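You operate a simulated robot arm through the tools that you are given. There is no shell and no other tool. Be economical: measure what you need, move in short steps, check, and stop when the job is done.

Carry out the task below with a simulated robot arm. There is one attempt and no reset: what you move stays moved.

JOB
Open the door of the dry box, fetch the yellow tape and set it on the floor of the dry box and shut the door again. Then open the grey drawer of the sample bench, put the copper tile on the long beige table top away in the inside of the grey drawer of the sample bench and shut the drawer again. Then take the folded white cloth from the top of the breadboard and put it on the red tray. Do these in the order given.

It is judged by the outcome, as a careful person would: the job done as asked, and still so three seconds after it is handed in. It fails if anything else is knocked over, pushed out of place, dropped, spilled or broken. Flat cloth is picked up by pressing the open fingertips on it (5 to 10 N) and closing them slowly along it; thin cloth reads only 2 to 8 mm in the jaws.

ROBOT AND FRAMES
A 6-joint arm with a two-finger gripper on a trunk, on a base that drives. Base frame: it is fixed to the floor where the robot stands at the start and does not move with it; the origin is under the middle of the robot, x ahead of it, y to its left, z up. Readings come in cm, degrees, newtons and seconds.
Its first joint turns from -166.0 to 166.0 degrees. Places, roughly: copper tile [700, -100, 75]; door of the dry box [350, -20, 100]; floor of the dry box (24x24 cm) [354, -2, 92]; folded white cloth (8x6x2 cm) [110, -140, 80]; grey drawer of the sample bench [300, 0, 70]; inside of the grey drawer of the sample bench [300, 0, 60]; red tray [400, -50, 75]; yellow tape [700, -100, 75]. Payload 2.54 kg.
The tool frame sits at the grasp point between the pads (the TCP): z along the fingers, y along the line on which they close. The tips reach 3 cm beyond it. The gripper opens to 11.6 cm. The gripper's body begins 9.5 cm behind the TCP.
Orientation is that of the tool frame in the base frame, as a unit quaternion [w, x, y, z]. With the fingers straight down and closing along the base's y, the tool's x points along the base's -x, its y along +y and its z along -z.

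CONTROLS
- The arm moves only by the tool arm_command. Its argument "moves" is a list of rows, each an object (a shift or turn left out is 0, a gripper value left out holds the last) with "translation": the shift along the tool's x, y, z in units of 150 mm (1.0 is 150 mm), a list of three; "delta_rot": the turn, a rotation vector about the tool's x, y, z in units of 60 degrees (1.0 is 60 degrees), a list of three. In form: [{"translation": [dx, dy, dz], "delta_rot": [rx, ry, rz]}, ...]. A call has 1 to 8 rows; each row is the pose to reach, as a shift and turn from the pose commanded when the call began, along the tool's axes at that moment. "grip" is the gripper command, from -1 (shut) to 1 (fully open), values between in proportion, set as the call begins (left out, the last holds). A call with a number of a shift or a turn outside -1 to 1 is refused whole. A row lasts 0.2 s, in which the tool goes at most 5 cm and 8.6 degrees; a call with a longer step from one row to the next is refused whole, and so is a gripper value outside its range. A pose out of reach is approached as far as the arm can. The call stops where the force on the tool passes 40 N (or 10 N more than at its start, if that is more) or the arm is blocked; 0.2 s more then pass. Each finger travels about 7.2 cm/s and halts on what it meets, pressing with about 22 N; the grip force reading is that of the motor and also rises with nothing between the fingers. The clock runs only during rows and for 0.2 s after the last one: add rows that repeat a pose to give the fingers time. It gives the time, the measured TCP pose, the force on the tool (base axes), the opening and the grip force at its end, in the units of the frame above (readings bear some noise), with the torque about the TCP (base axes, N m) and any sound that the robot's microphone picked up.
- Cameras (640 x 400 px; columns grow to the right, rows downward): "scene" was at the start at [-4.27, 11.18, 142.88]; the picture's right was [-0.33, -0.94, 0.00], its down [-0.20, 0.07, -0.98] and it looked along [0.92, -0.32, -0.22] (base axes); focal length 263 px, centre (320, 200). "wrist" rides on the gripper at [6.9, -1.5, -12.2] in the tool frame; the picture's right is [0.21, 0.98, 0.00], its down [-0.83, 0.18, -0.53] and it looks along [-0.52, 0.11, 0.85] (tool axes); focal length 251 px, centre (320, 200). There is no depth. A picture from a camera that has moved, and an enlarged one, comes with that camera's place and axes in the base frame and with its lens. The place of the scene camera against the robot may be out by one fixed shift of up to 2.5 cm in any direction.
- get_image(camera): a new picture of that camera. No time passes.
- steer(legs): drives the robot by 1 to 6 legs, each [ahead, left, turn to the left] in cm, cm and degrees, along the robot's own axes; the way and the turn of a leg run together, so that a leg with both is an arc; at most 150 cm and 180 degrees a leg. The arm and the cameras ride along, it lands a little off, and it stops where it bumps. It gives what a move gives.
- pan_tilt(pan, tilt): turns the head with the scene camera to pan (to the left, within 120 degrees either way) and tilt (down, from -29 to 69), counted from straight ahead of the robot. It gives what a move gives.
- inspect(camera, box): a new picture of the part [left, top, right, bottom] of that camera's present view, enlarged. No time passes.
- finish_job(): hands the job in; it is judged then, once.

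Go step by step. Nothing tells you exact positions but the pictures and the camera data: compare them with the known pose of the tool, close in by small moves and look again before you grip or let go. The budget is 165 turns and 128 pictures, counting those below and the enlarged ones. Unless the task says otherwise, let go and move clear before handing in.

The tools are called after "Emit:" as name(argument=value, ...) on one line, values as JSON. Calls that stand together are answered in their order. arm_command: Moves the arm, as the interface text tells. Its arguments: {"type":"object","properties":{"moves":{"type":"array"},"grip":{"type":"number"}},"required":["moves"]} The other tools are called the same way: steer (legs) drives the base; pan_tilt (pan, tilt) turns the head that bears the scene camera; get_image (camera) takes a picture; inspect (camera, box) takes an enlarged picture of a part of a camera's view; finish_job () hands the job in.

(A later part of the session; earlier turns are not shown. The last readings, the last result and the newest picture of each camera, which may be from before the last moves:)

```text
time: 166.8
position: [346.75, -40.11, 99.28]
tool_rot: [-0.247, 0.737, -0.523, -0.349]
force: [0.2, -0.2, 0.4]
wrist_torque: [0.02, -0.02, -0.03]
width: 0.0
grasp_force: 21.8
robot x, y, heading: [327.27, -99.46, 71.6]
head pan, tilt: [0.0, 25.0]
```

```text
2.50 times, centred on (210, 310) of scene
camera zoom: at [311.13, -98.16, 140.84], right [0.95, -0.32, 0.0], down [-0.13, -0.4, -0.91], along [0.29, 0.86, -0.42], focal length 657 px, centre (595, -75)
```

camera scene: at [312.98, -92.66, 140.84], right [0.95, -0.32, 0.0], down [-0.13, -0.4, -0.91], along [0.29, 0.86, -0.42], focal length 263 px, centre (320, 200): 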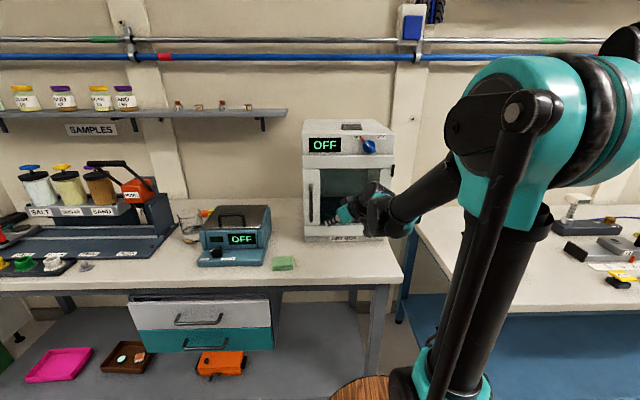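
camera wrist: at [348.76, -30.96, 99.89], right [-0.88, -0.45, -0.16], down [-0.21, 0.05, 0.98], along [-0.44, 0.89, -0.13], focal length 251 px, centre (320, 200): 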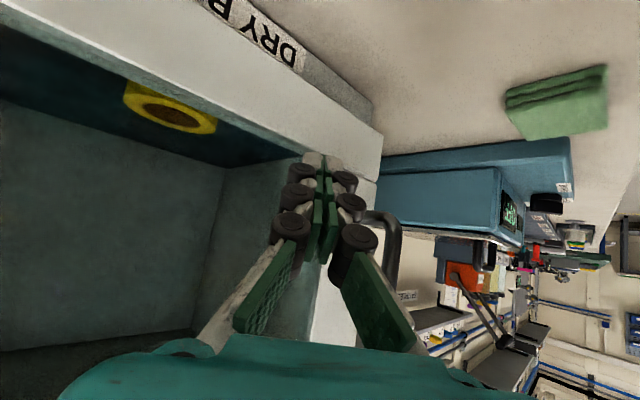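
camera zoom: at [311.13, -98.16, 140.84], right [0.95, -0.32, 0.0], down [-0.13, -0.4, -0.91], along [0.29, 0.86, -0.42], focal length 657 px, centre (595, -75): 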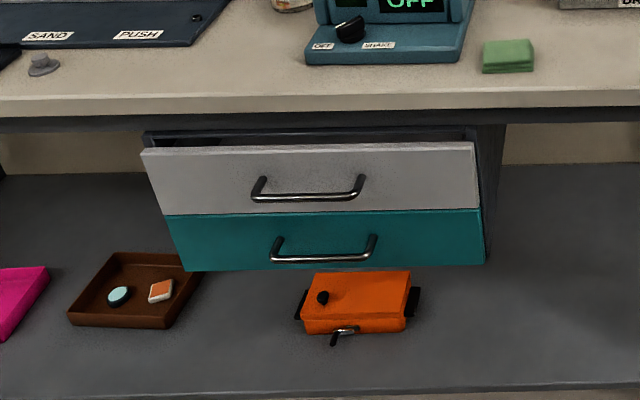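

Dry box closed with the tape inside. Next is the grey drawer: I'll shift left in front of it and set the tool horizontal, rolled so the fingers close vertically.

Emit:
steer(legs=[[-6, 55, 0]])

Emit:
arm_command(moves=[{"delta_rot": [0.109, 0, 0.088]}, {"delta_rot": [0.218, 0, 0.176]}, {"delta_rot": [0.327, 0, 0.264]}, {"delta_rot": [0.436, 0, 0.352]}, {"delta_rot": [0.544, 0, 0.44]}, {"delta_rot": [0.544, 0, 0.44]}], grip=0)

Emit:
arm_command(moves=[{"delta_rot": [0, -0.13, 0]}, {"delta_rot": [0, -0.26, 0]}, {"delta_rot": [0, -0.39, 0]}, {"delta_rot": [0, -0.52, 0]}, {"delta_rot": [0, -0.65, 0]}, {"delta_rot": [0, -0.65, 0]}])

Emit:
get_image(camera="scene")

```text
time: 169.9
position: [293.0, -28.67, 99.13]
tool_rot: [-0.245, 0.739, -0.521, -0.349]
force: [-0.7, 0.0, 0.4]
wrist_torque: [-0.01, -0.03, -0.04]
width: 0.0
grasp_force: 21.6
robot x, y, heading: [273.92, -87.9, 72.0]
head pan, tilt: [0.0, 25.0]
```

```text
time: 171.3
position: [293.11, -28.64, 99.1]
tool_rot: [0.357, -0.505, 0.75, 0.237]
force: [-0.5, 0.0, -0.7]
wrist_torque: [0.01, -0.02, 0.0]
width: 5.81
grasp_force: 0.0
robot x, y, heading: [273.94, -88.02, 71.9]
head pan, tilt: [0.0, 25.0]
```

```text
time: 172.7
position: [293.1, -27.09, 100.1]
tool_rot: [0.586, -0.396, 0.589, 0.391]
force: [0.8, -0.6, -0.6]
wrist_torque: [-0.02, -0.01, 0.03]
width: 5.79
grasp_force: 0.0
out of reach, approached as far as the arm can: row 5, 6
robot x, y, heading: [273.68, -88.22, 72.0]
head pan, tilt: [0.0, 25.0]
```

```text
56 pictures are left
camera scene: at [257.92, -86.92, 140.84], right [0.95, -0.31, 0.0], down [-0.13, -0.4, -0.91], along [0.28, 0.86, -0.42], focal length 263 px, centre (320, 200)
```

scene: 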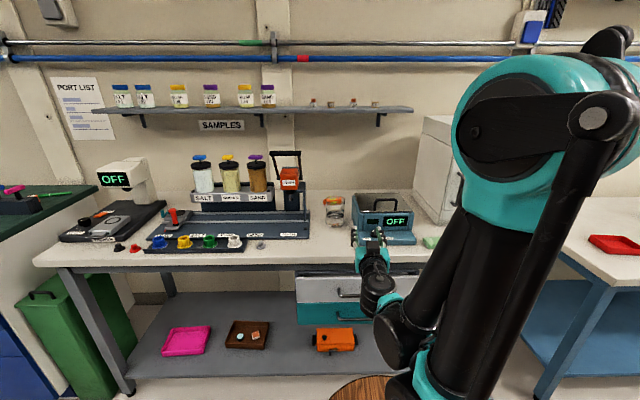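

Emit:
inspect(camera="scene", box=[280, 240, 440, 360])

Emit:
get_image(camera="wrist")

```text
3.33 times, centred on (360, 300) of scene
camera zoom: at [257.92, -86.92, 140.84], right [0.95, -0.31, 0.0], down [-0.13, -0.4, -0.91], along [0.28, 0.86, -0.42], focal length 876 px, centre (187, -133)
```

zoom: 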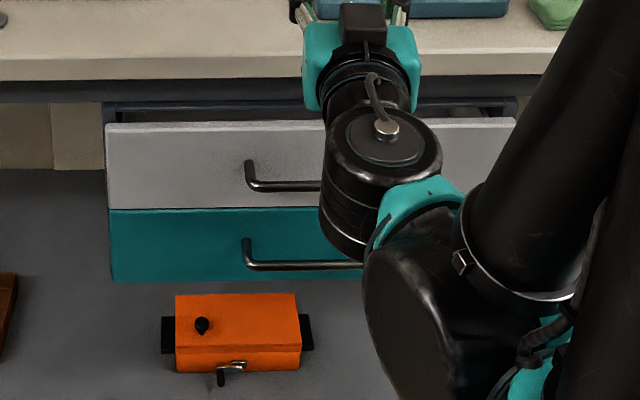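

```text
54 pictures are left
camera wrist: at [289.87, -39.06, 93.31], right [-0.9, 0.37, -0.22], down [-0.37, -0.42, 0.83], along [0.21, 0.83, 0.52], focal length 251 px, centre (320, 200)
```

wrist: 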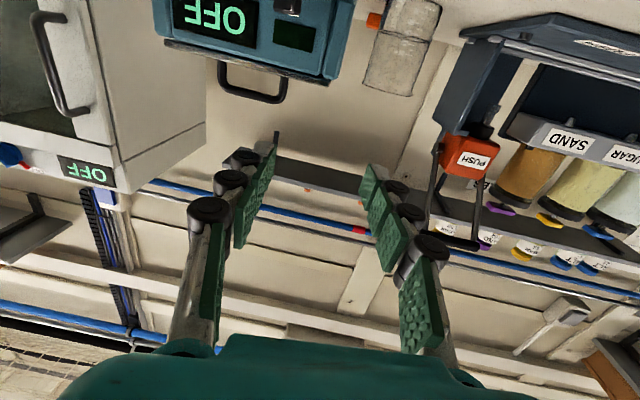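

The bar's left end triangulates to (288, -19, 67), so the handle centre is about (295, -21, 67). I'll back up a little and roll the gripper.

Emit:
steer(legs=[[-8, 0, 0]])

Emit:
arm_command(moves=[{"delta_rot": [0, 0, 0.14]}, {"delta_rot": [0, 0, 0.28]}, {"delta_rot": [0, 0, 0.42]}, {"delta_rot": [0, 0, 0.56]}, {"delta_rot": [0, 0, 0.7]}, {"delta_rot": [0, 0, 0.84]}, {"delta_rot": [0, 0, 0.98]}, {"delta_rot": [0, 0, 0.98]}], grip=-0.2)

Emit:
arm_command(moves=[{"delta_rot": [0, 0, 0.14]}, {"delta_rot": [0, 0, 0.28]}, {"delta_rot": [0, 0, 0.42]}, {"delta_rot": [0, 0, 0.52]}, {"delta_rot": [0, 0, 0.52]}])

```text
time: 173.8
position: [290.53, -34.83, 100.1]
tool_rot: [0.586, -0.397, 0.589, 0.391]
force: [-0.4, -0.1, 0.3]
wrist_torque: [-0.01, -0.01, 0.0]
width: 5.8
grasp_force: 0.0
robot x, y, heading: [271.58, -95.51, 71.9]
head pan, tilt: [0.0, 25.0]
```

```text
time: 175.6
position: [290.54, -34.73, 100.17]
tool_rot: [0.317, -0.056, 0.707, 0.629]
force: [0.0, 0.8, -1.1]
wrist_torque: [0.01, -0.03, 0.0]
width: 4.61
grasp_force: 0.1
robot x, y, heading: [271.82, -95.7, 71.8]
head pan, tilt: [0.0, 25.0]
```

```text
time: 176.8
position: [291.53, -35.0, 100.13]
tool_rot: [0.135, 0.13, 0.71, 0.678]
force: [-0.1, -0.2, -0.8]
wrist_torque: [0.01, -0.01, 0.01]
width: 4.64
grasp_force: 0.0
out of reach, approached as far as the arm can: row 4, 5
robot x, y, heading: [271.35, -96.07, 72.1]
head pan, tilt: [0.0, 25.0]
```

Emit:
arm_command(moves=[{"translation": [0, -0.25, 0]}, {"translation": [0, -0.5, 0]}, {"translation": [0, -0.75, 0]}, {"translation": [0, -1, 0]}, {"translation": [0, -1, 0]}])

Emit:
arm_command(moves=[{"translation": [0.03, -0.25, 0]}, {"translation": [0.06, -0.5, 0]}, {"translation": [0.09, -0.75, 0]}, {"translation": [0.12, -1, 0]}, {"translation": [0.12, -1, 0]}])

Emit:
get_image(camera="wrist")

Emit:
inspect(camera="scene", box=[240, 230, 440, 380])

```text
time: 178.0
position: [292.57, -34.63, 99.27]
tool_rot: [0.135, 0.132, 0.708, 0.68]
force: [-0.2, -0.3, 0.0]
wrist_torque: [-0.01, -0.03, -0.01]
width: 4.62
grasp_force: 0.1
out of reach, approached as far as the arm can: row 1, 2, 3, 4, 5
robot x, y, heading: [271.75, -96.21, 72.1]
head pan, tilt: [0.0, 25.0]
```

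```text
time: 179.2
position: [292.58, -34.65, 99.28]
tool_rot: [0.135, 0.131, 0.708, 0.681]
force: [0.2, -0.4, -0.2]
wrist_torque: [-0.05, 0.0, -0.01]
width: 4.67
grasp_force: 0.0
out of reach, approached as far as the arm can: row 1, 2, 3, 4, 5
robot x, y, heading: [271.84, -95.99, 72.0]
head pan, tilt: [0.0, 25.0]
```

```text
53 pictures are left
camera wrist: at [281.66, -43.5, 98.04], right [-0.2, 0.12, 0.97], down [0.57, -0.79, 0.21], along [0.8, 0.6, 0.09], focal length 251 px, centre (320, 200)
```

wrist: 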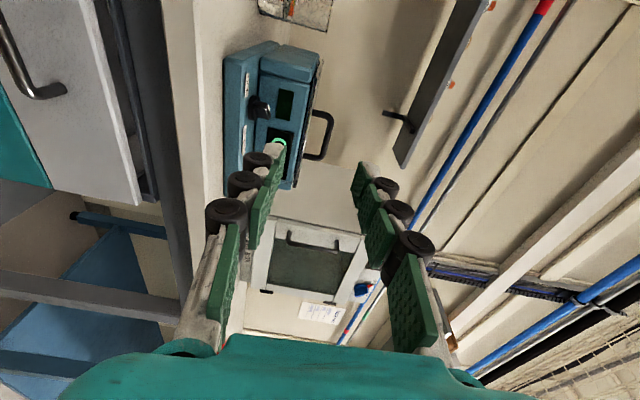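

```text
2.67 times, centred on (340, 305) of scene
camera zoom: at [255.4, -94.67, 140.84], right [0.95, -0.31, 0.0], down [-0.13, -0.4, -0.91], along [0.28, 0.86, -0.42], focal length 701 px, centre (267, -80)
```

zoom: 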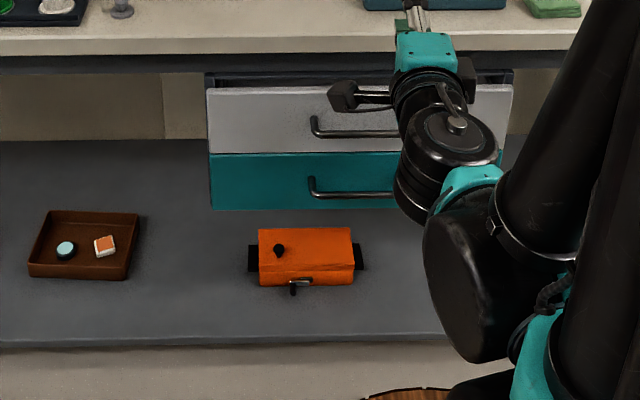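

A horizontal tool is out of reach at this height. I'll pitch the tool down about 50° (keeping its roll) and approach the bar obliquely.

Emit:
arm_command(moves=[{"delta_rot": [0.14, 0, 0]}, {"delta_rot": [0.28, 0, 0]}, {"delta_rot": [0.42, 0, 0]}, {"delta_rot": [0.56, 0, 0]}, {"delta_rot": [0.7, 0, 0]}, {"delta_rot": [0.84, 0, 0]}, {"delta_rot": [0.84, 0, 0]}, {"delta_rot": [0.84, 0, 0]}])

Emit:
get_image(camera="wrist")

```text
time: 181.0
position: [292.49, -34.99, 99.12]
tool_rot: [0.066, 0.18, 0.925, 0.328]
force: [-0.1, -0.4, -0.6]
wrist_torque: [0.03, -0.01, 0.01]
width: 4.65
grasp_force: 0.0
robot x, y, heading: [271.8, -95.93, 72.1]
head pan, tilt: [0.0, 25.0]
```

```text
51 pictures are left
camera wrist: at [282.78, -40.64, 107.62], right [0.09, 0.78, 0.62], down [0.69, -0.49, 0.53], along [0.72, 0.38, -0.58], focal length 251 px, centre (320, 200)
```

wrist: 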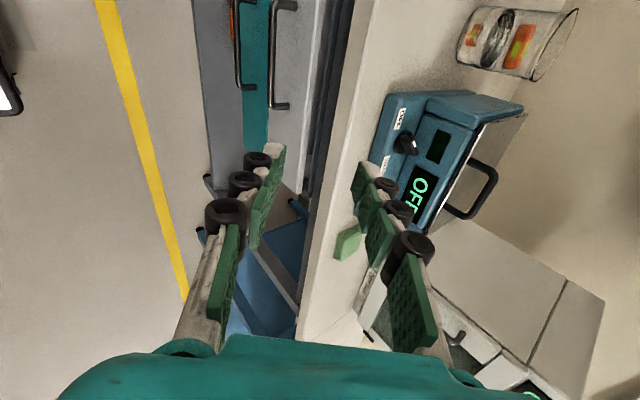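

Emit:
arm_command(moves=[{"translation": [0.024, -0.075, 0.185]}, {"translation": [0.048, -0.15, 0.37]}, {"translation": [0.072, -0.225, 0.555]}, {"translation": [0.095, -0.3, 0.74]}, {"translation": [0.095, -0.3, 0.74]}])

Emit:
arm_command(moves=[{"translation": [0.024, -0.075, 0.185]}, {"translation": [0.048, -0.15, 0.37]}, {"translation": [0.072, -0.225, 0.555]}, {"translation": [0.095, -0.3, 0.74]}, {"translation": [0.095, -0.3, 0.74]}])

Emit:
get_image(camera="wrist")

Emit:
inspect(camera="scene", box=[240, 230, 440, 380])

```text
time: 182.2
position: [292.49, -31.16, 87.75]
tool_rot: [0.065, 0.181, 0.924, 0.329]
force: [-0.6, -0.1, -0.1]
wrist_torque: [-0.04, 0.02, -0.02]
width: 4.62
grasp_force: 0.1
robot x, y, heading: [271.5, -96.22, 72.0]
head pan, tilt: [0.0, 25.0]
```

```text
time: 183.4
position: [292.74, -26.95, 77.47]
tool_rot: [0.066, 0.181, 0.925, 0.328]
force: [0.1, 1.1, 0.4]
wrist_torque: [0.02, 0.0, 0.0]
width: 4.62
grasp_force: 0.0
out of reach, approached as far as the arm can: row 4, 5
robot x, y, heading: [271.36, -95.85, 72.1]
head pan, tilt: [0.0, 25.0]
```

```text
50 pictures are left
camera wrist: at [282.88, -32.54, 86.03], right [0.09, 0.78, 0.62], down [0.69, -0.49, 0.53], along [0.72, 0.38, -0.58], focal length 251 px, centre (320, 200)
```

wrist: 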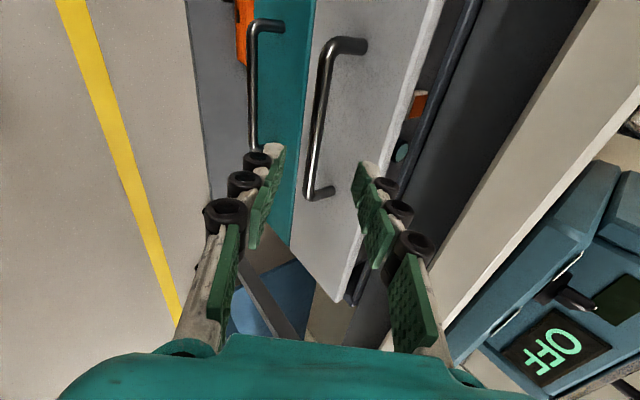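

```text
2.67 times, centred on (340, 305) of scene
camera zoom: at [255.4, -94.67, 140.84], right [0.95, -0.31, 0.0], down [-0.13, -0.4, -0.91], along [0.28, 0.86, -0.42], focal length 701 px, centre (267, -80)
```

zoom: 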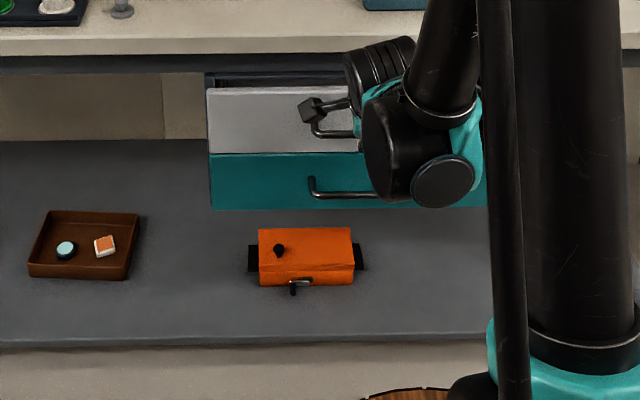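

Emit:
arm_command(moves=[{"translation": [-0.01, 0, 0.13]}, {"translation": [-0.02, 0, 0.26]}, {"translation": [-0.03, 0, 0.4]}, {"translation": [-0.03, 0, 0.4]}])

Emit:
get_image(camera="wrist")

```text
time: 184.4
position: [294.77, -22.39, 75.22]
tool_rot: [0.066, 0.181, 0.925, 0.328]
force: [0.9, -0.2, 0.1]
wrist_torque: [0.0, 0.01, 0.0]
width: 4.64
grasp_force: 0.0
out of reach, approached as far as the arm can: row 1, 2, 3, 4
robot x, y, heading: [271.47, -95.43, 72.0]
head pan, tilt: [0.0, 25.0]
```

```text
48 pictures are left
camera wrist: at [285.02, -27.99, 83.67], right [0.09, 0.78, 0.61], down [0.69, -0.49, 0.53], along [0.72, 0.38, -0.58], focal length 251 px, centre (320, 200)
```

wrist: 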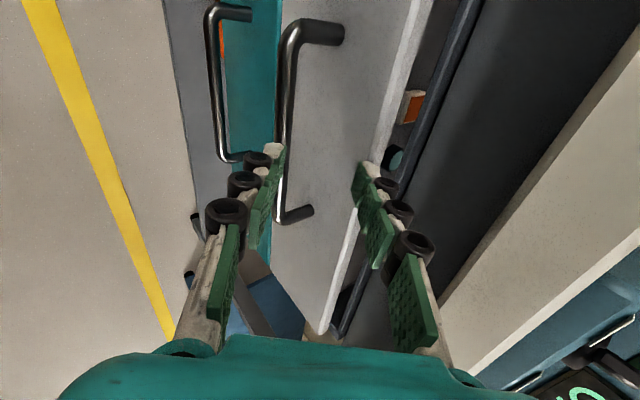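

The limit is an inner-reach one, so standing further back should help. I'll back up 11 cm and re-approach.

Emit:
steer(legs=[[-11, 0, 0]])

Emit:
arm_command(moves=[{"translation": [0, -0.1, 0.12]}, {"translation": [0, -0.2, 0.25]}, {"translation": [0, -0.2, 0.35]}, {"translation": [0, -0.2, 0.45]}, {"translation": [0, -0.2, 0.45]}])

Emit:
get_image(camera="wrist")

```text
time: 185.6
position: [291.4, -32.85, 75.2]
tool_rot: [0.066, 0.181, 0.925, 0.328]
force: [-0.7, -0.7, 0.0]
wrist_torque: [-0.04, 0.01, -0.03]
width: 4.64
grasp_force: 0.2
robot x, y, heading: [268.1, -106.41, 72.1]
head pan, tilt: [0.0, 25.0]
```

```text
time: 186.8
position: [292.66, -28.16, 71.99]
tool_rot: [0.066, 0.181, 0.925, 0.327]
force: [-0.6, 0.1, -0.1]
wrist_torque: [-0.07, -0.02, -0.01]
width: 4.64
grasp_force: 0.0
out of reach, approached as far as the arm can: row 1, 2, 3, 4, 5
robot x, y, heading: [268.32, -106.86, 72.0]
head pan, tilt: [0.0, 25.0]
```

```text
47 pictures are left
camera wrist: at [283.04, -33.76, 80.41], right [0.09, 0.78, 0.61], down [0.69, -0.49, 0.53], along [0.72, 0.38, -0.58], focal length 251 px, centre (320, 200)
```

wrist: 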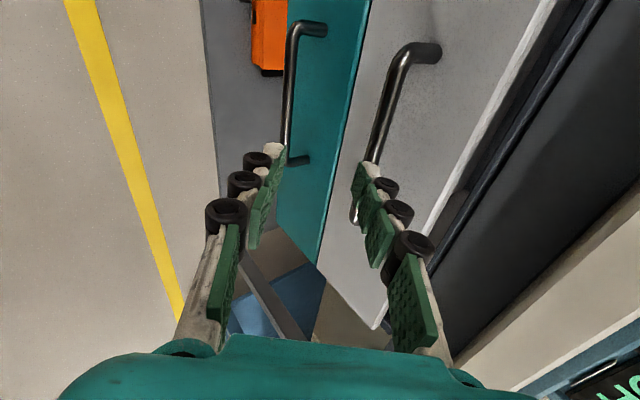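

Now the bar is ahead and slightly above the tool axis. I'll shift 4.5 cm along the closing axis, then advance.

Emit:
arm_command(moves=[{"translation": [0, 0.15, 0]}, {"translation": [-0.01, 0.3, 0]}, {"translation": [-0.02, 0.3, 0.14]}, {"translation": [-0.02, 0.3, 0.28]}, {"translation": [-0.02, 0.3, 0.28]}])

Emit:
get_image(camera="wrist")

```text
time: 188.0
position: [295.32, -22.27, 71.76]
tool_rot: [0.066, 0.181, 0.925, 0.328]
force: [-1.6, -1.4, 0.4]
wrist_torque: [0.01, 0.01, 0.07]
width: 4.64
grasp_force: 0.0
robot x, y, heading: [268.03, -106.45, 72.0]
head pan, tilt: [0.0, 25.0]
```

```text
46 pictures are left
camera wrist: at [285.56, -27.96, 80.23], right [0.09, 0.78, 0.61], down [0.69, -0.49, 0.53], along [0.72, 0.38, -0.58], focal length 251 px, centre (320, 200)
```

wrist: 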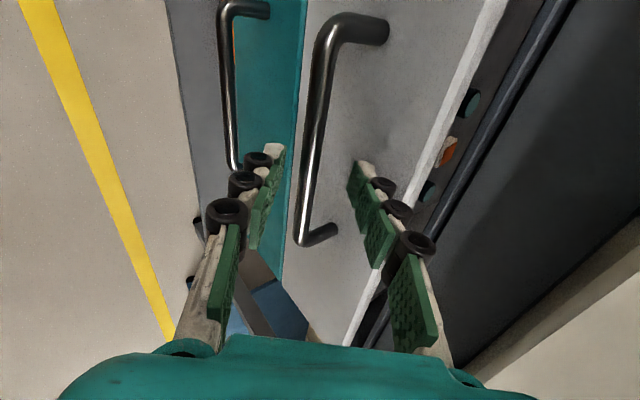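

Emit:
arm_command(moves=[{"translation": [0, -0.02, 0.1]}, {"translation": [0, -0.03, 0.2]}, {"translation": [0, -0.03, 0.28]}, {"translation": [0, -0.03, 0.28]}])

Emit:
get_image(camera="wrist")

```text
time: 189.0
position: [296.25, -20.31, 68.31]
tool_rot: [0.067, 0.181, 0.925, 0.328]
force: [0.0, -2.1, 0.7]
wrist_torque: [0.07, -0.03, 0.01]
width: 5.07
grasp_force: 0.0
robot x, y, heading: [267.97, -106.33, 72.0]
head pan, tilt: [0.0, 25.0]
```

```text
45 pictures are left
camera wrist: at [286.47, -25.9, 76.8], right [0.09, 0.78, 0.61], down [0.69, -0.49, 0.53], along [0.72, 0.38, -0.58], focal length 251 px, centre (320, 200)
```

wrist: 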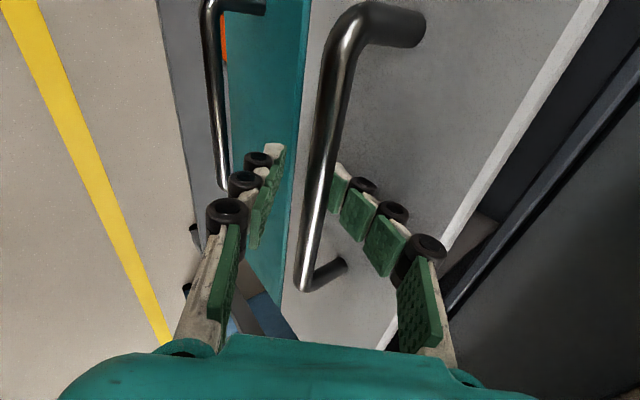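

The bar is between the fingers and the rear finger touches the drawer face lightly. Closing now.

Emit:
arm_command(moves=[{}, {}, {}, {}, {}], grip=-1)

```text
time: 189.8
position: [296.24, -20.49, 68.1]
tool_rot: [0.066, 0.182, 0.926, 0.324]
force: [0.7, -0.7, -13.3]
wrist_torque: [-0.07, -0.63, 0.45]
width: 1.05
grasp_force: 36.0
robot x, y, heading: [268.16, -106.64, 71.9]
head pan, tilt: [0.0, 25.0]
stopped in row 3: the force on the tool passed its limit at 43 N (the readings are from after the stop); the commanded pose is now the measured one
```

The bar is held. Before pulling with the base I'll check the space behind.

Emit:
pan_tilt(pan=-120, tilt=50)

Emit:
get_image(camera="scene")

Emit:
pan_tilt(pan=120, tilt=50)

Emit:
get_image(camera="scene")

```text
time: 191.8
position: [296.19, -20.43, 68.17]
tool_rot: [0.066, 0.181, 0.926, 0.325]
force: [-2.4, -6.1, -26.6]
wrist_torque: [0.07, -0.71, 0.43]
width: 1.06
grasp_force: 36.2
robot x, y, heading: [268.48, -106.48, 72.0]
head pan, tilt: [-120.0, 50.0]
```

```text
44 pictures are left
camera scene: at [254.32, -119.57, 137.11], right [-0.74, -0.67, 0.0], down [-0.51, 0.57, -0.64], along [0.43, -0.48, -0.77], focal length 263 px, centre (320, 200)
```

scene: 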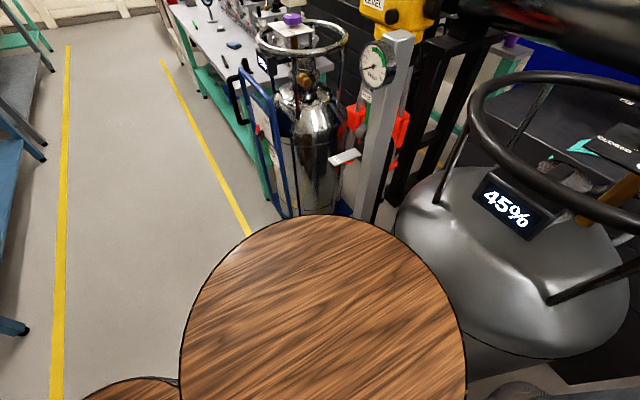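

```text
time: 195.2
position: [296.21, -20.39, 68.14]
tool_rot: [0.067, 0.181, 0.926, 0.325]
force: [-5.7, -13.4, -29.3]
wrist_torque: [0.23, -0.7, 0.48]
width: 1.05
grasp_force: 36.5
robot x, y, heading: [267.9, -106.53, 72.2]
head pan, tilt: [120.0, 50.0]
```

```text
43 pictures are left
camera scene: at [241.63, -115.45, 137.1], right [-0.21, 0.98, 0.0], down [0.75, 0.16, -0.64], along [-0.63, -0.13, -0.77], focal length 263 px, centre (320, 200)
```

scene: 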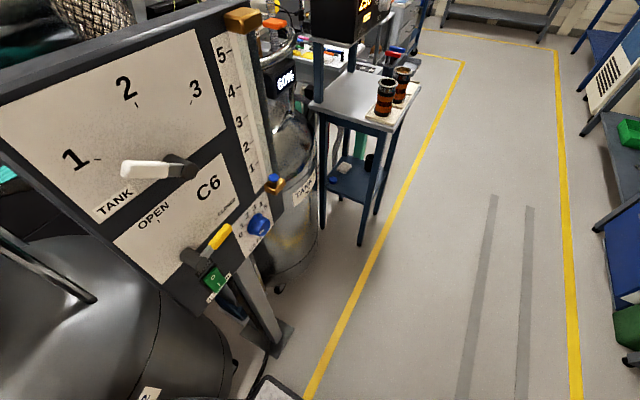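

A dewar stands close behind on the right, so I'll pull only 9 cm with the base.

Emit:
steer(legs=[[-9, 0, 0]])

Emit:
pan_tilt(pan=0, tilt=30)

Emit:
get_image(camera="scene")

```text
time: 196.2
position: [294.38, -26.23, 68.05]
tool_rot: [0.066, 0.181, 0.927, 0.321]
force: [0.4, -0.2, 2.9]
wrist_torque: [-0.05, -0.28, 0.74]
width: 1.03
grasp_force: 36.0
robot x, y, heading: [266.49, -111.74, 72.2]
head pan, tilt: [120.0, 50.0]
stopped in leg 1: the force on the tool passed its limit at 85 N (the readings are from after the stop); the commanded pose is now the measured one
```

```text
time: 198.2
position: [294.34, -26.19, 67.95]
tool_rot: [0.065, 0.182, 0.927, 0.321]
force: [0.6, 1.8, 8.9]
wrist_torque: [-0.24, -0.32, 0.63]
width: 1.05
grasp_force: 36.1
robot x, y, heading: [266.53, -111.83, 71.8]
head pan, tilt: [0.0, 30.0]
```

```text
42 pictures are left
camera scene: at [250.18, -110.75, 140.04], right [0.95, -0.31, 0.0], down [-0.15, -0.48, -0.87], along [0.27, 0.82, -0.5], focal length 263 px, centre (320, 200)
```

scene: 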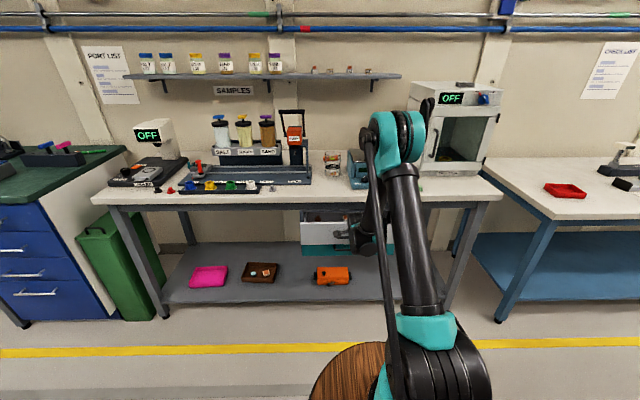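

The drawer is about 6 cm out. I'll pull further with the arm, pitching around the bar.

Emit:
arm_command(moves=[{"translation": [-0.005, -0.05, -0.042], "delta_rot": [0.05, 0, 0]}, {"translation": [-0.01, -0.1, -0.084], "delta_rot": [0.1, 0, 0]}, {"translation": [-0.015, -0.15, -0.126], "delta_rot": [0.15, 0, 0]}, {"translation": [-0.02, -0.2, -0.168], "delta_rot": [0.2, 0, 0]}, {"translation": [-0.025, -0.26, -0.21], "delta_rot": [0.25, 0, 0]}, {"translation": [-0.03, -0.31, -0.25], "delta_rot": [0.3, 0, 0]}, {"translation": [-0.035, -0.36, -0.29], "delta_rot": [0.35, 0, 0]}, {"translation": [-0.04, -0.41, -0.335], "delta_rot": [0.4, 0, 0]}])

Emit:
get_image(camera="wrist")

```text
time: 199.0
position: [293.57, -29.13, 67.8]
tool_rot: [0.052, 0.187, 0.949, 0.247]
force: [-0.6, -1.1, -21.2]
wrist_torque: [0.18, -0.57, 0.61]
width: 1.03
grasp_force: 36.3
robot x, y, heading: [266.41, -111.72, 72.1]
head pan, tilt: [0.0, 30.0]
stopped in row 4: the force on the tool passed its limit at 43 N (the readings are from after the stop); the commanded pose is now the measured one
```

```text
41 pictures are left
camera wrist: at [284.32, -33.09, 77.74], right [0.12, 0.87, 0.48], down [0.72, -0.41, 0.56], along [0.68, 0.27, -0.68], focal length 251 px, centre (320, 200)
```

wrist: 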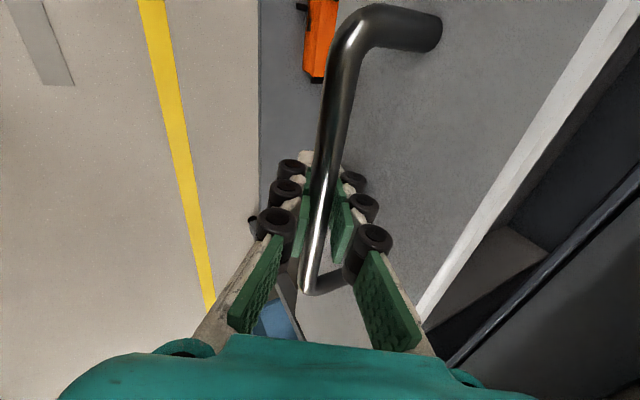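

Emit:
arm_command(moves=[{"translation": [-0.006, -0.07, -0.025], "delta_rot": [0.02, 0, 0]}, {"translation": [-0.012, -0.14, -0.055], "delta_rot": [0.04, 0, 0]}, {"translation": [-0.018, -0.21, -0.085], "delta_rot": [0.06, 0, 0]}, {"translation": [-0.024, -0.28, -0.115], "delta_rot": [0.08, 0, 0]}, {"translation": [-0.03, -0.35, -0.145], "delta_rot": [0.1, 0, 0]}, {"translation": [-0.036, -0.42, -0.175], "delta_rot": [0.12, 0, 0]}, {"translation": [-0.042, -0.49, -0.21], "delta_rot": [0.14, 0, 0]}])

Emit:
get_image(camera="scene")

```text
time: 199.9
position: [292.43, -32.45, 67.64]
tool_rot: [0.047, 0.187, 0.957, 0.218]
force: [-0.1, 2.0, 21.7]
wrist_torque: [-0.27, 0.06, 0.78]
width: 0.99
grasp_force: 36.1
robot x, y, heading: [266.85, -112.03, 71.7]
head pan, tilt: [0.0, 30.0]
stopped in row 4: the force on the tool passed its limit at 47 N (the readings are from after the stop); the commanded pose is now the measured one
```

```text
40 pictures are left
camera scene: at [250.18, -110.8, 140.04], right [0.95, -0.31, 0.0], down [-0.15, -0.47, -0.87], along [0.27, 0.82, -0.5], focal length 263 px, centre (320, 200)
```

scene: 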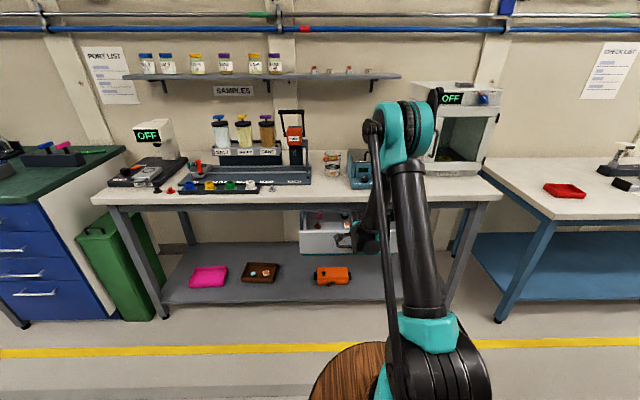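

Emit:
arm_command(moves=[{"translation": [-0.004, -0.04, -0.04]}, {"translation": [-0.01, -0.1, -0.07]}, {"translation": [-0.016, -0.17, -0.105]}, {"translation": [-0.024, -0.24, -0.14]}, {"translation": [-0.03, -0.3, -0.17]}, {"translation": [-0.035, -0.35, -0.2]}])

Emit:
inspect(camera="scene", box=[270, 190, 430, 290])

```text
time: 201.0
position: [291.18, -36.61, 67.72]
tool_rot: [0.046, 0.189, 0.957, 0.216]
force: [0.8, -0.9, -22.7]
wrist_torque: [0.21, -0.11, 0.63]
width: 0.95
grasp_force: 35.1
robot x, y, heading: [266.87, -111.85, 71.7]
head pan, tilt: [0.0, 30.0]
stopped in row 5: the force on the tool passed its limit at 43 N (the readings are from after the stop); the commanded pose is now the measured one
```

```text
4.00 times, centred on (350, 240) of scene
camera zoom: at [250.24, -110.65, 140.05], right [0.95, -0.31, 0.0], down [-0.16, -0.48, -0.87], along [0.27, 0.82, -0.5], focal length 1052 px, centre (200, 40)
```

zoom: 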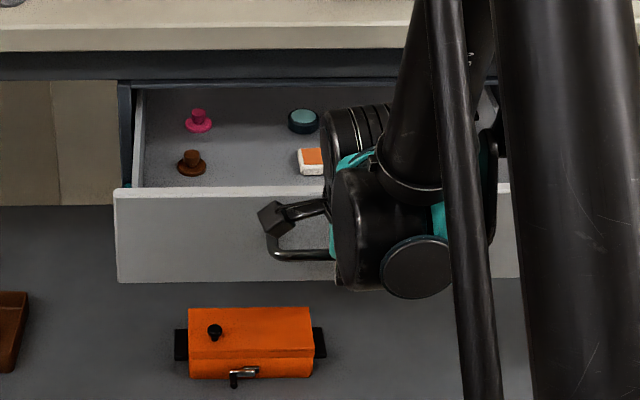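

The drawer is about 17 cm out. I'll release the bar and withdraw up and back.

Emit:
arm_command(moves=[{}, {}, {"translation": [0, 0, -0.15]}, {"translation": [0, 0, -0.4]}, {"translation": [0, 0, -0.7]}, {"translation": [0, 0, -1.0]}, {"translation": [0, 0, -1.0]}], grip=-0.4)

Emit:
arm_command(moves=[{"translation": [0, 0, -0.3]}, {"translation": [0, 0, -0.6]}, {"translation": [0, 0, -0.9]}, {"translation": [0, 0, -0.9]}])

Emit:
get_image(camera="scene")

```text
time: 202.6
position: [288.74, -42.59, 81.57]
tool_rot: [0.046, 0.188, 0.957, 0.217]
force: [-0.4, -0.7, 0.5]
wrist_torque: [-0.01, -0.01, 0.0]
width: 3.47
grasp_force: 0.0
robot x, y, heading: [266.34, -111.76, 72.1]
head pan, tilt: [0.0, 30.0]
```

```text
time: 203.6
position: [286.4, -48.05, 93.62]
tool_rot: [0.045, 0.189, 0.957, 0.218]
force: [-1.1, -0.3, 0.1]
wrist_torque: [-0.02, -0.03, -0.02]
width: 3.47
grasp_force: 0.0
robot x, y, heading: [266.75, -112.03, 71.9]
head pan, tilt: [0.0, 30.0]
```

```text
38 pictures are left
camera scene: at [250.21, -110.72, 140.05], right [0.95, -0.31, 0.0], down [-0.16, -0.48, -0.87], along [0.27, 0.82, -0.5], focal length 263 px, centre (320, 200)
```

scene: 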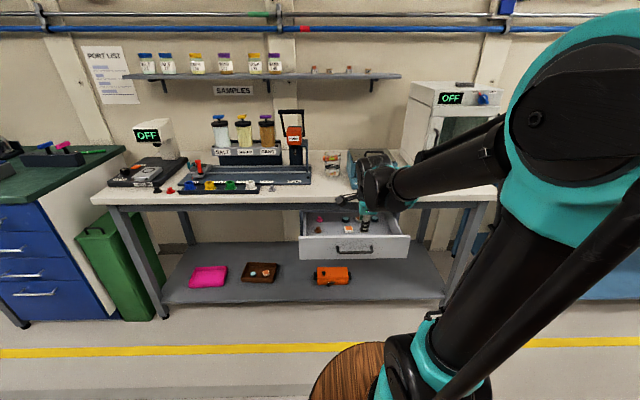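

Emit:
inspect(camera="scene", box=[290, 190, 430, 280])

```text
4.44 times, centred on (360, 235) of scene
camera zoom: at [250.21, -110.72, 140.05], right [0.95, -0.31, 0.0], down [-0.16, -0.48, -0.87], along [0.27, 0.82, -0.5], focal length 1168 px, centre (142, 44)
```

zoom: 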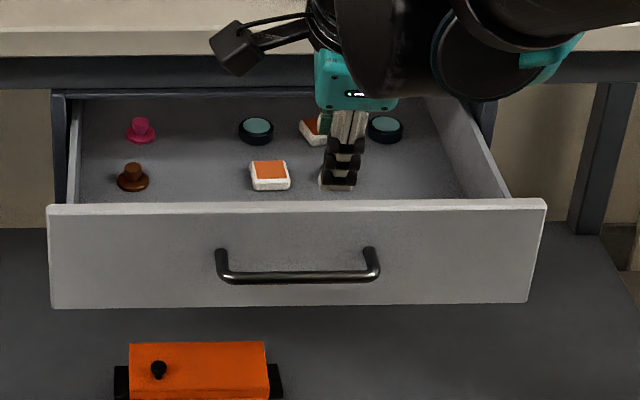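

Drawer open, with free space at its right-front. I'll re-roll and raise the tool before driving to the tile.

Emit:
arm_command(moves=[{"translation": [0, 0, -0.14], "delta_rot": [0, 0, -0.14]}, {"translation": [0, 0, -0.28], "delta_rot": [0, 0, -0.28]}, {"translation": [0, 0, -0.42], "delta_rot": [0, 0, -0.42]}, {"translation": [0, 0, -0.56], "delta_rot": [0, 0, -0.56]}, {"translation": [0, 0, -0.7], "delta_rot": [0, 0, -0.7]}, {"translation": [0, 0, -0.84], "delta_rot": [0, 0, -0.84]}, {"translation": [0, 0, -0.98], "delta_rot": [0, 0, -0.98]}, {"translation": [0, 0, -0.98], "delta_rot": [0, 0, -0.98]}])

Emit:
arm_command(moves=[{"delta_rot": [0, 0, -0.14]}, {"delta_rot": [0, 0, -0.28]}, {"delta_rot": [0, 0, -0.42]}, {"delta_rot": [0, 0, -0.5]}, {"delta_rot": [0, 0, -0.5]}], grip=0.5)

Emit:
steer(legs=[[20, 0, 0], [0, 0, -89]])

```text
time: 205.4
position: [283.94, -53.85, 106.81]
tool_rot: [0.146, -0.307, 0.926, 0.166]
force: [-0.4, -0.4, -0.4]
wrist_torque: [-0.01, 0.02, 0.01]
width: 3.5
grasp_force: 0.0
robot x, y, heading: [266.64, -111.93, 71.9]
head pan, tilt: [0.0, 30.0]
```

```text
time: 206.6
position: [283.91, -53.79, 106.86]
tool_rot: [0.185, -0.536, 0.815, 0.123]
force: [-0.5, 0.9, -0.2]
wrist_torque: [0.01, -0.02, -0.02]
width: 8.68
grasp_force: 0.0
robot x, y, heading: [266.61, -111.86, 71.8]
head pan, tilt: [0.0, 30.0]
```

```text
time: 212.0
position: [331.12, -108.65, 106.89]
tool_rot: [0.218, 0.186, 0.957, -0.04]
force: [-0.8, 0.1, -0.2]
wrist_torque: [0.03, 0.0, 0.0]
width: 8.72
grasp_force: 0.0
robot x, y, heading: [272.34, -92.93, -16.3]
head pan, tilt: [0.0, 30.0]
```

Emit:
steer(legs=[[135, 0, 0], [135, 0, 0], [134, 0, 0], [0, 0, 88.5]])

Emit:
get_image(camera="wrist")

```text
time: 235.1
position: [675.66, -155.1, 106.72]
tool_rot: [0.186, -0.519, 0.826, 0.12]
force: [0.9, -0.5, 0.4]
wrist_torque: [-0.05, -0.02, -0.01]
width: 8.7
grasp_force: 0.1
robot x, y, heading: [656.05, -212.63, 69.4]
head pan, tilt: [0.0, 30.0]
```

```text
36 pictures are left
camera wrist: at [671.93, -166.17, 114.81], right [-0.96, 0.25, -0.09], down [0.06, 0.54, 0.84], along [0.26, 0.8, -0.54], focal length 251 px, centre (320, 200)
```

wrist: 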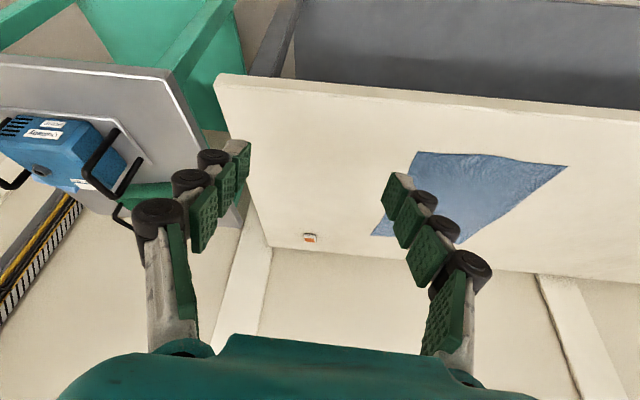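

Tile confirmed at about (698, -93, 80.5). I'll drive in and hover over it.

Emit:
steer(legs=[[28, 0, 0]])

Emit:
arm_command(moves=[{"translation": [-0.21, 0.04, 0.21]}, {"translation": [-0.42, 0.08, 0.42]}, {"translation": [-0.63, 0.12, 0.63]}, {"translation": [-0.85, 0.15, 0.84]}, {"translation": [-0.85, 0.15, 0.84]}], grip=0.4)

Emit:
arm_command(moves=[{"translation": [-0.18, 0.03, 0.18]}, {"translation": [-0.36, 0.06, 0.36]}, {"translation": [-0.54, 0.09, 0.54]}, {"translation": [-0.7, 0.12, 0.7]}, {"translation": [-0.7, 0.12, 0.7]}])

Emit:
get_image(camera="wrist")

```text
time: 237.0
position: [685.51, -128.55, 106.8]
tool_rot: [0.187, -0.518, 0.826, 0.119]
force: [-0.1, -0.2, 0.1]
wrist_torque: [-0.01, -0.02, 0.03]
width: 8.71
grasp_force: 0.0
robot x, y, heading: [665.87, -185.7, 69.5]
head pan, tilt: [0.0, 30.0]
```

```text
time: 238.2
position: [690.81, -112.2, 100.98]
tool_rot: [0.187, -0.519, 0.826, 0.119]
force: [0.0, 0.3, 0.4]
wrist_torque: [-0.01, -0.04, -0.01]
width: 8.12
grasp_force: 0.1
robot x, y, heading: [665.64, -185.83, 69.8]
head pan, tilt: [0.0, 30.0]
```

```text
time: 239.4
position: [695.08, -98.94, 96.11]
tool_rot: [0.187, -0.519, 0.826, 0.117]
force: [-0.2, -0.1, 0.3]
wrist_torque: [0.02, 0.02, -0.01]
width: 8.15
grasp_force: 0.0
robot x, y, heading: [665.47, -185.74, 69.8]
head pan, tilt: [0.0, 30.0]
```

```text
35 pictures are left
camera wrist: at [691.57, -110.07, 104.09], right [-0.96, 0.25, -0.09], down [0.06, 0.54, 0.84], along [0.26, 0.8, -0.54], focal length 251 px, centre (320, 200)
```

wrist: 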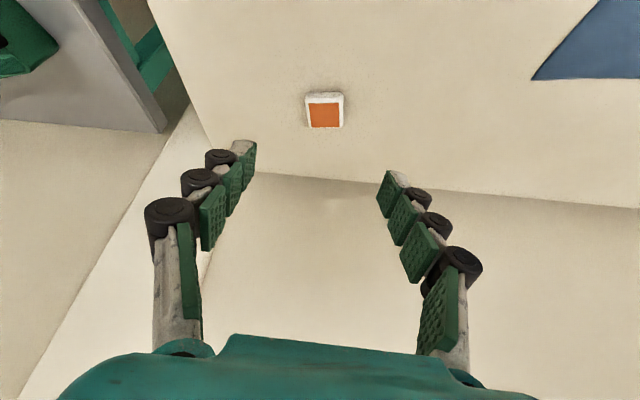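

Tile is square to the fingers. Descending along the tool axis.

Emit:
arm_command(moves=[{"translation": [0, 0.01, 0.25]}, {"translation": [0, 0.02, 0.5]}, {"translation": [0, 0.025, 0.7]}, {"translation": [0, 0.025, 0.82]}, {"translation": [0, 0.025, 0.9]}, {"translation": [0, 0.025, 0.96]}, {"translation": [0, 0.025, 0.96]}])

Emit:
get_image(camera="wrist")

```text
time: 241.0
position: [697.41, -93.18, 82.83]
tool_rot: [0.187, -0.518, 0.826, 0.119]
force: [0.6, -0.5, 0.0]
wrist_torque: [-0.02, -0.01, 0.0]
width: 8.14
grasp_force: 0.0
robot x, y, heading: [665.57, -185.9, 69.4]
head pan, tilt: [0.0, 30.0]
```

```text
34 pictures are left
camera wrist: at [693.87, -104.25, 90.91], right [-0.96, 0.25, -0.09], down [0.06, 0.54, 0.84], along [0.26, 0.8, -0.54], focal length 251 px, centre (320, 200)
```

wrist: 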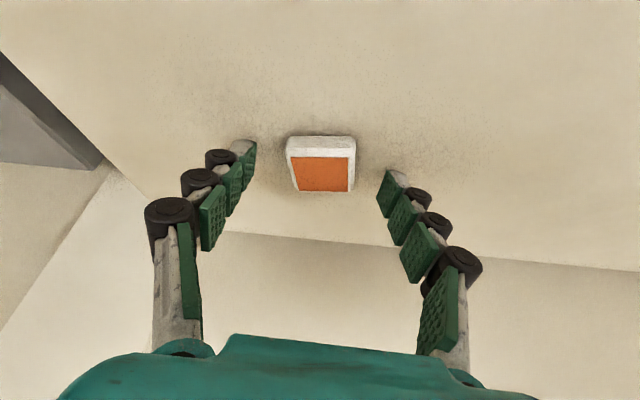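

Tile lies between the fingertips. Closing.

Emit:
arm_command(moves=[{}, {}, {}, {}, {}], grip=-1)

Emit:
arm_command(moves=[{"translation": [0, 0, -0.1]}, {"translation": [0, 0, -0.25]}, {"translation": [0, 0, -0.5]}, {"translation": [0, 0, -0.75]}, {"translation": [0, 0, -0.95]}, {"translation": [0, 0, -0.95]}])

Emit:
get_image(camera="wrist")

```text
time: 242.0
position: [697.61, -93.18, 83.13]
tool_rot: [0.188, -0.519, 0.825, 0.12]
force: [-1.0, -7.4, 19.8]
wrist_torque: [-0.23, -0.05, -0.08]
width: 3.92
grasp_force: 21.8
robot x, y, heading: [665.85, -186.2, 69.6]
head pan, tilt: [0.0, 30.0]
stopped in row 4: the force on the tool passed its limit at 41 N (the readings are from after the stop); the commanded pose is now the measured one
```

```text
time: 243.4
position: [694.76, -98.69, 95.77]
tool_rot: [0.188, -0.517, 0.826, 0.119]
force: [0.3, 1.0, -0.6]
wrist_torque: [-0.04, 0.06, 0.04]
width: 3.89
grasp_force: 21.7
robot x, y, heading: [665.94, -185.59, 69.5]
head pan, tilt: [0.0, 30.0]
```

```text
33 pictures are left
camera wrist: at [691.08, -109.7, 103.76], right [-0.96, 0.25, -0.09], down [0.06, 0.54, 0.84], along [0.26, 0.8, -0.54], focal length 251 px, centre (320, 200)
```

wrist: 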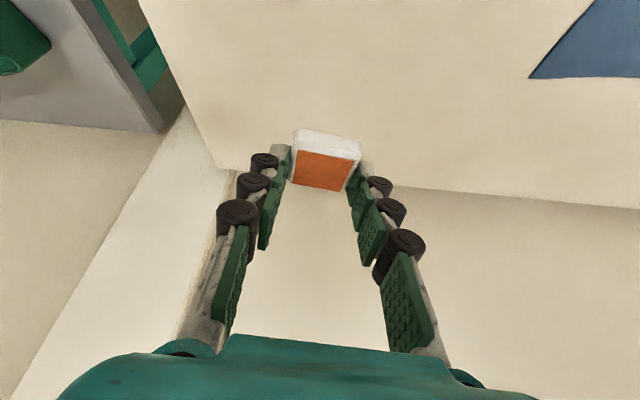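

Tile is held. I'll retract, set the tool vertical and drive back to the drawer.

Emit:
arm_command(moves=[{"translation": [0.2, 0, -0.22], "delta_rot": [0, 0.07, 0]}, {"translation": [0.4, 0, -0.44], "delta_rot": [0, 0.14, 0]}, {"translation": [0.6, 0, -0.66], "delta_rot": [0, 0.21, 0]}, {"translation": [0.8, 0, -0.88], "delta_rot": [0, 0.28, 0]}, {"translation": [0.95, 0, -1.0], "delta_rot": [0, 0.35, 0]}, {"translation": [0.95, 0, -1.0], "delta_rot": [0, 0.423, 0]}, {"translation": [0.95, 0, -1.0], "delta_rot": [0, 0.423, 0]}])

Emit:
arm_command(moves=[{"translation": [0.25, 0, 0]}, {"translation": [0.5, 0, 0]}, {"translation": [0.75, 0, 0]}, {"translation": [0.95, 0, 0]}, {"translation": [0.95, 0, 0]}])

Emit:
steer(legs=[[-14, 0, 0], [0, 0, -87]])

```text
time: 245.0
position: [686.53, -116.04, 103.26]
tool_rot: [0.002, -0.531, 0.847, 0.002]
force: [0.3, -0.5, -0.3]
wrist_torque: [0.02, -0.01, -0.02]
width: 3.89
grasp_force: 22.3
robot x, y, heading: [665.58, -185.87, 69.6]
head pan, tilt: [0.0, 30.0]
```

```text
time: 246.2
position: [680.21, -128.89, 103.01]
tool_rot: [0.001, -0.531, 0.847, 0.002]
force: [0.6, 0.5, -0.5]
wrist_torque: [0.01, -0.05, -0.02]
width: 3.87
grasp_force: 21.8
robot x, y, heading: [665.73, -186.11, 69.6]
head pan, tilt: [0.0, 30.0]
```

```text
time: 251.2
position: [718.23, -211.01, 103.14]
tool_rot: [0.003, 0.201, 0.98, 0.0]
force: [0.4, 0.2, -0.4]
wrist_torque: [0.02, -0.01, 0.02]
width: 3.84
grasp_force: 21.6
robot x, y, heading: [660.59, -199.26, -17.6]
head pan, tilt: [0.0, 30.0]
```

Emit:
steer(legs=[[-128, -3, 0], [-127, -3, 0], [-127, 0, 0], [0, 0, 89.5]])

Emit:
get_image(camera="wrist")

Emit:
get_image(camera="scene")

```text
time: 273.3
position: [308.14, -39.16, 103.12]
tool_rot: [0.002, -0.563, 0.826, 0.002]
force: [1.0, 0.0, -0.5]
wrist_torque: [0.0, 0.0, -0.02]
width: 3.9
grasp_force: 22.0
robot x, y, heading: [298.28, -97.13, 73.9]
head pan, tilt: [0.0, 30.0]
```

```text
32 pictures are left
camera wrist: at [307.02, -46.25, 115.21], right [-0.99, 0.16, 0.0], down [0.13, 0.83, 0.54], along [0.08, 0.53, -0.84], focal length 251 px, centre (320, 200)
```

wrist: 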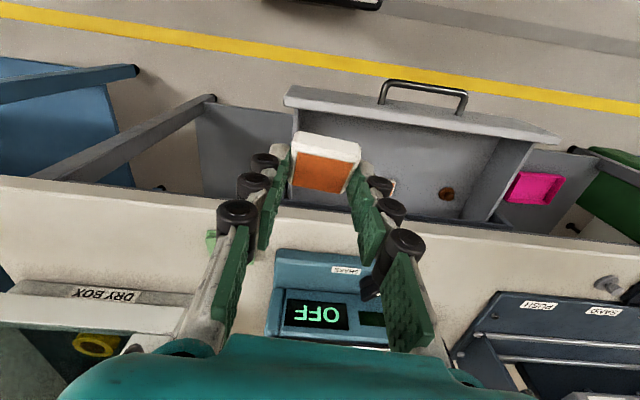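

```text
31 pictures are left
camera scene: at [281.77, -96.54, 140.05], right [0.96, -0.27, 0.0], down [-0.14, -0.48, -0.87], along [0.24, 0.83, -0.5], focal length 263 px, centre (320, 200)
```

scene: 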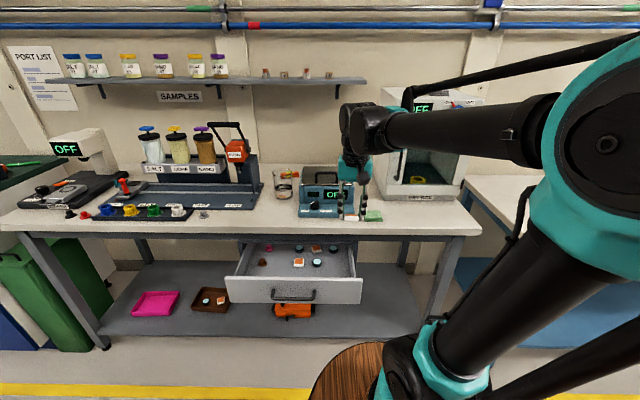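

I'm over the drawer. I'll move above the free right-front area and lower in stages.

Emit:
arm_command(moves=[{"translation": [-0.18, 0.1, 0]}, {"translation": [-0.36, 0.2, 0]}, {"translation": [-0.54, 0.31, 0.1]}, {"translation": [-0.54, 0.31, 0.35]}, {"translation": [-0.54, 0.31, 0.65]}, {"translation": [-0.54, 0.31, 0.95]}, {"translation": [-0.54, 0.31, 1.0]}])

Emit:
get_image(camera="wrist")

Emit:
inspect(camera="scene", box=[210, 200, 390, 310])

```text
time: 274.9
position: [306.81, -29.94, 87.96]
tool_rot: [0.003, -0.563, 0.826, 0.002]
force: [-0.9, -0.4, 0.5]
wrist_torque: [0.03, 0.04, 0.01]
width: 3.89
grasp_force: 21.9
robot x, y, heading: [298.31, -96.96, 73.9]
head pan, tilt: [0.0, 30.0]
```

```text
30 pictures are left
camera wrist: at [305.63, -37.06, 100.15], right [-0.99, 0.16, 0.0], down [0.13, 0.83, 0.54], along [0.08, 0.53, -0.84], focal length 251 px, centre (320, 200)
```

wrist: 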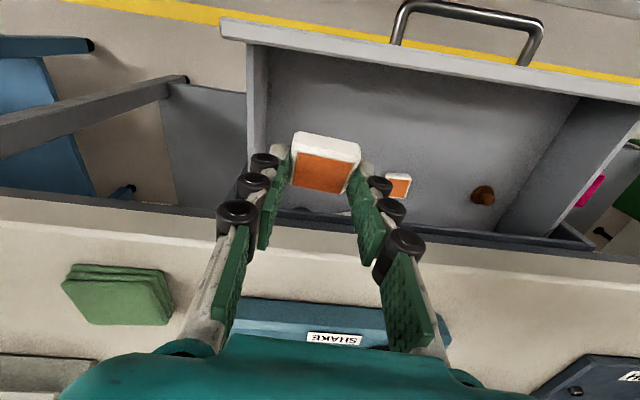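

```text
3.56 times, centred on (300, 255) of scene
camera zoom: at [281.77, -96.54, 140.05], right [0.96, -0.27, 0.0], down [-0.14, -0.48, -0.87], along [0.24, 0.83, -0.5], focal length 935 px, centre (391, 4)
```

zoom: 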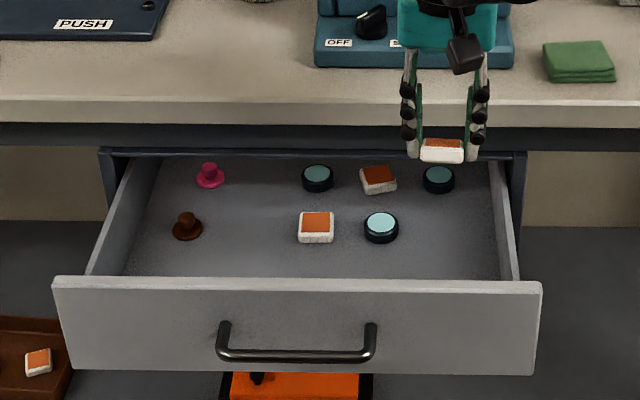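

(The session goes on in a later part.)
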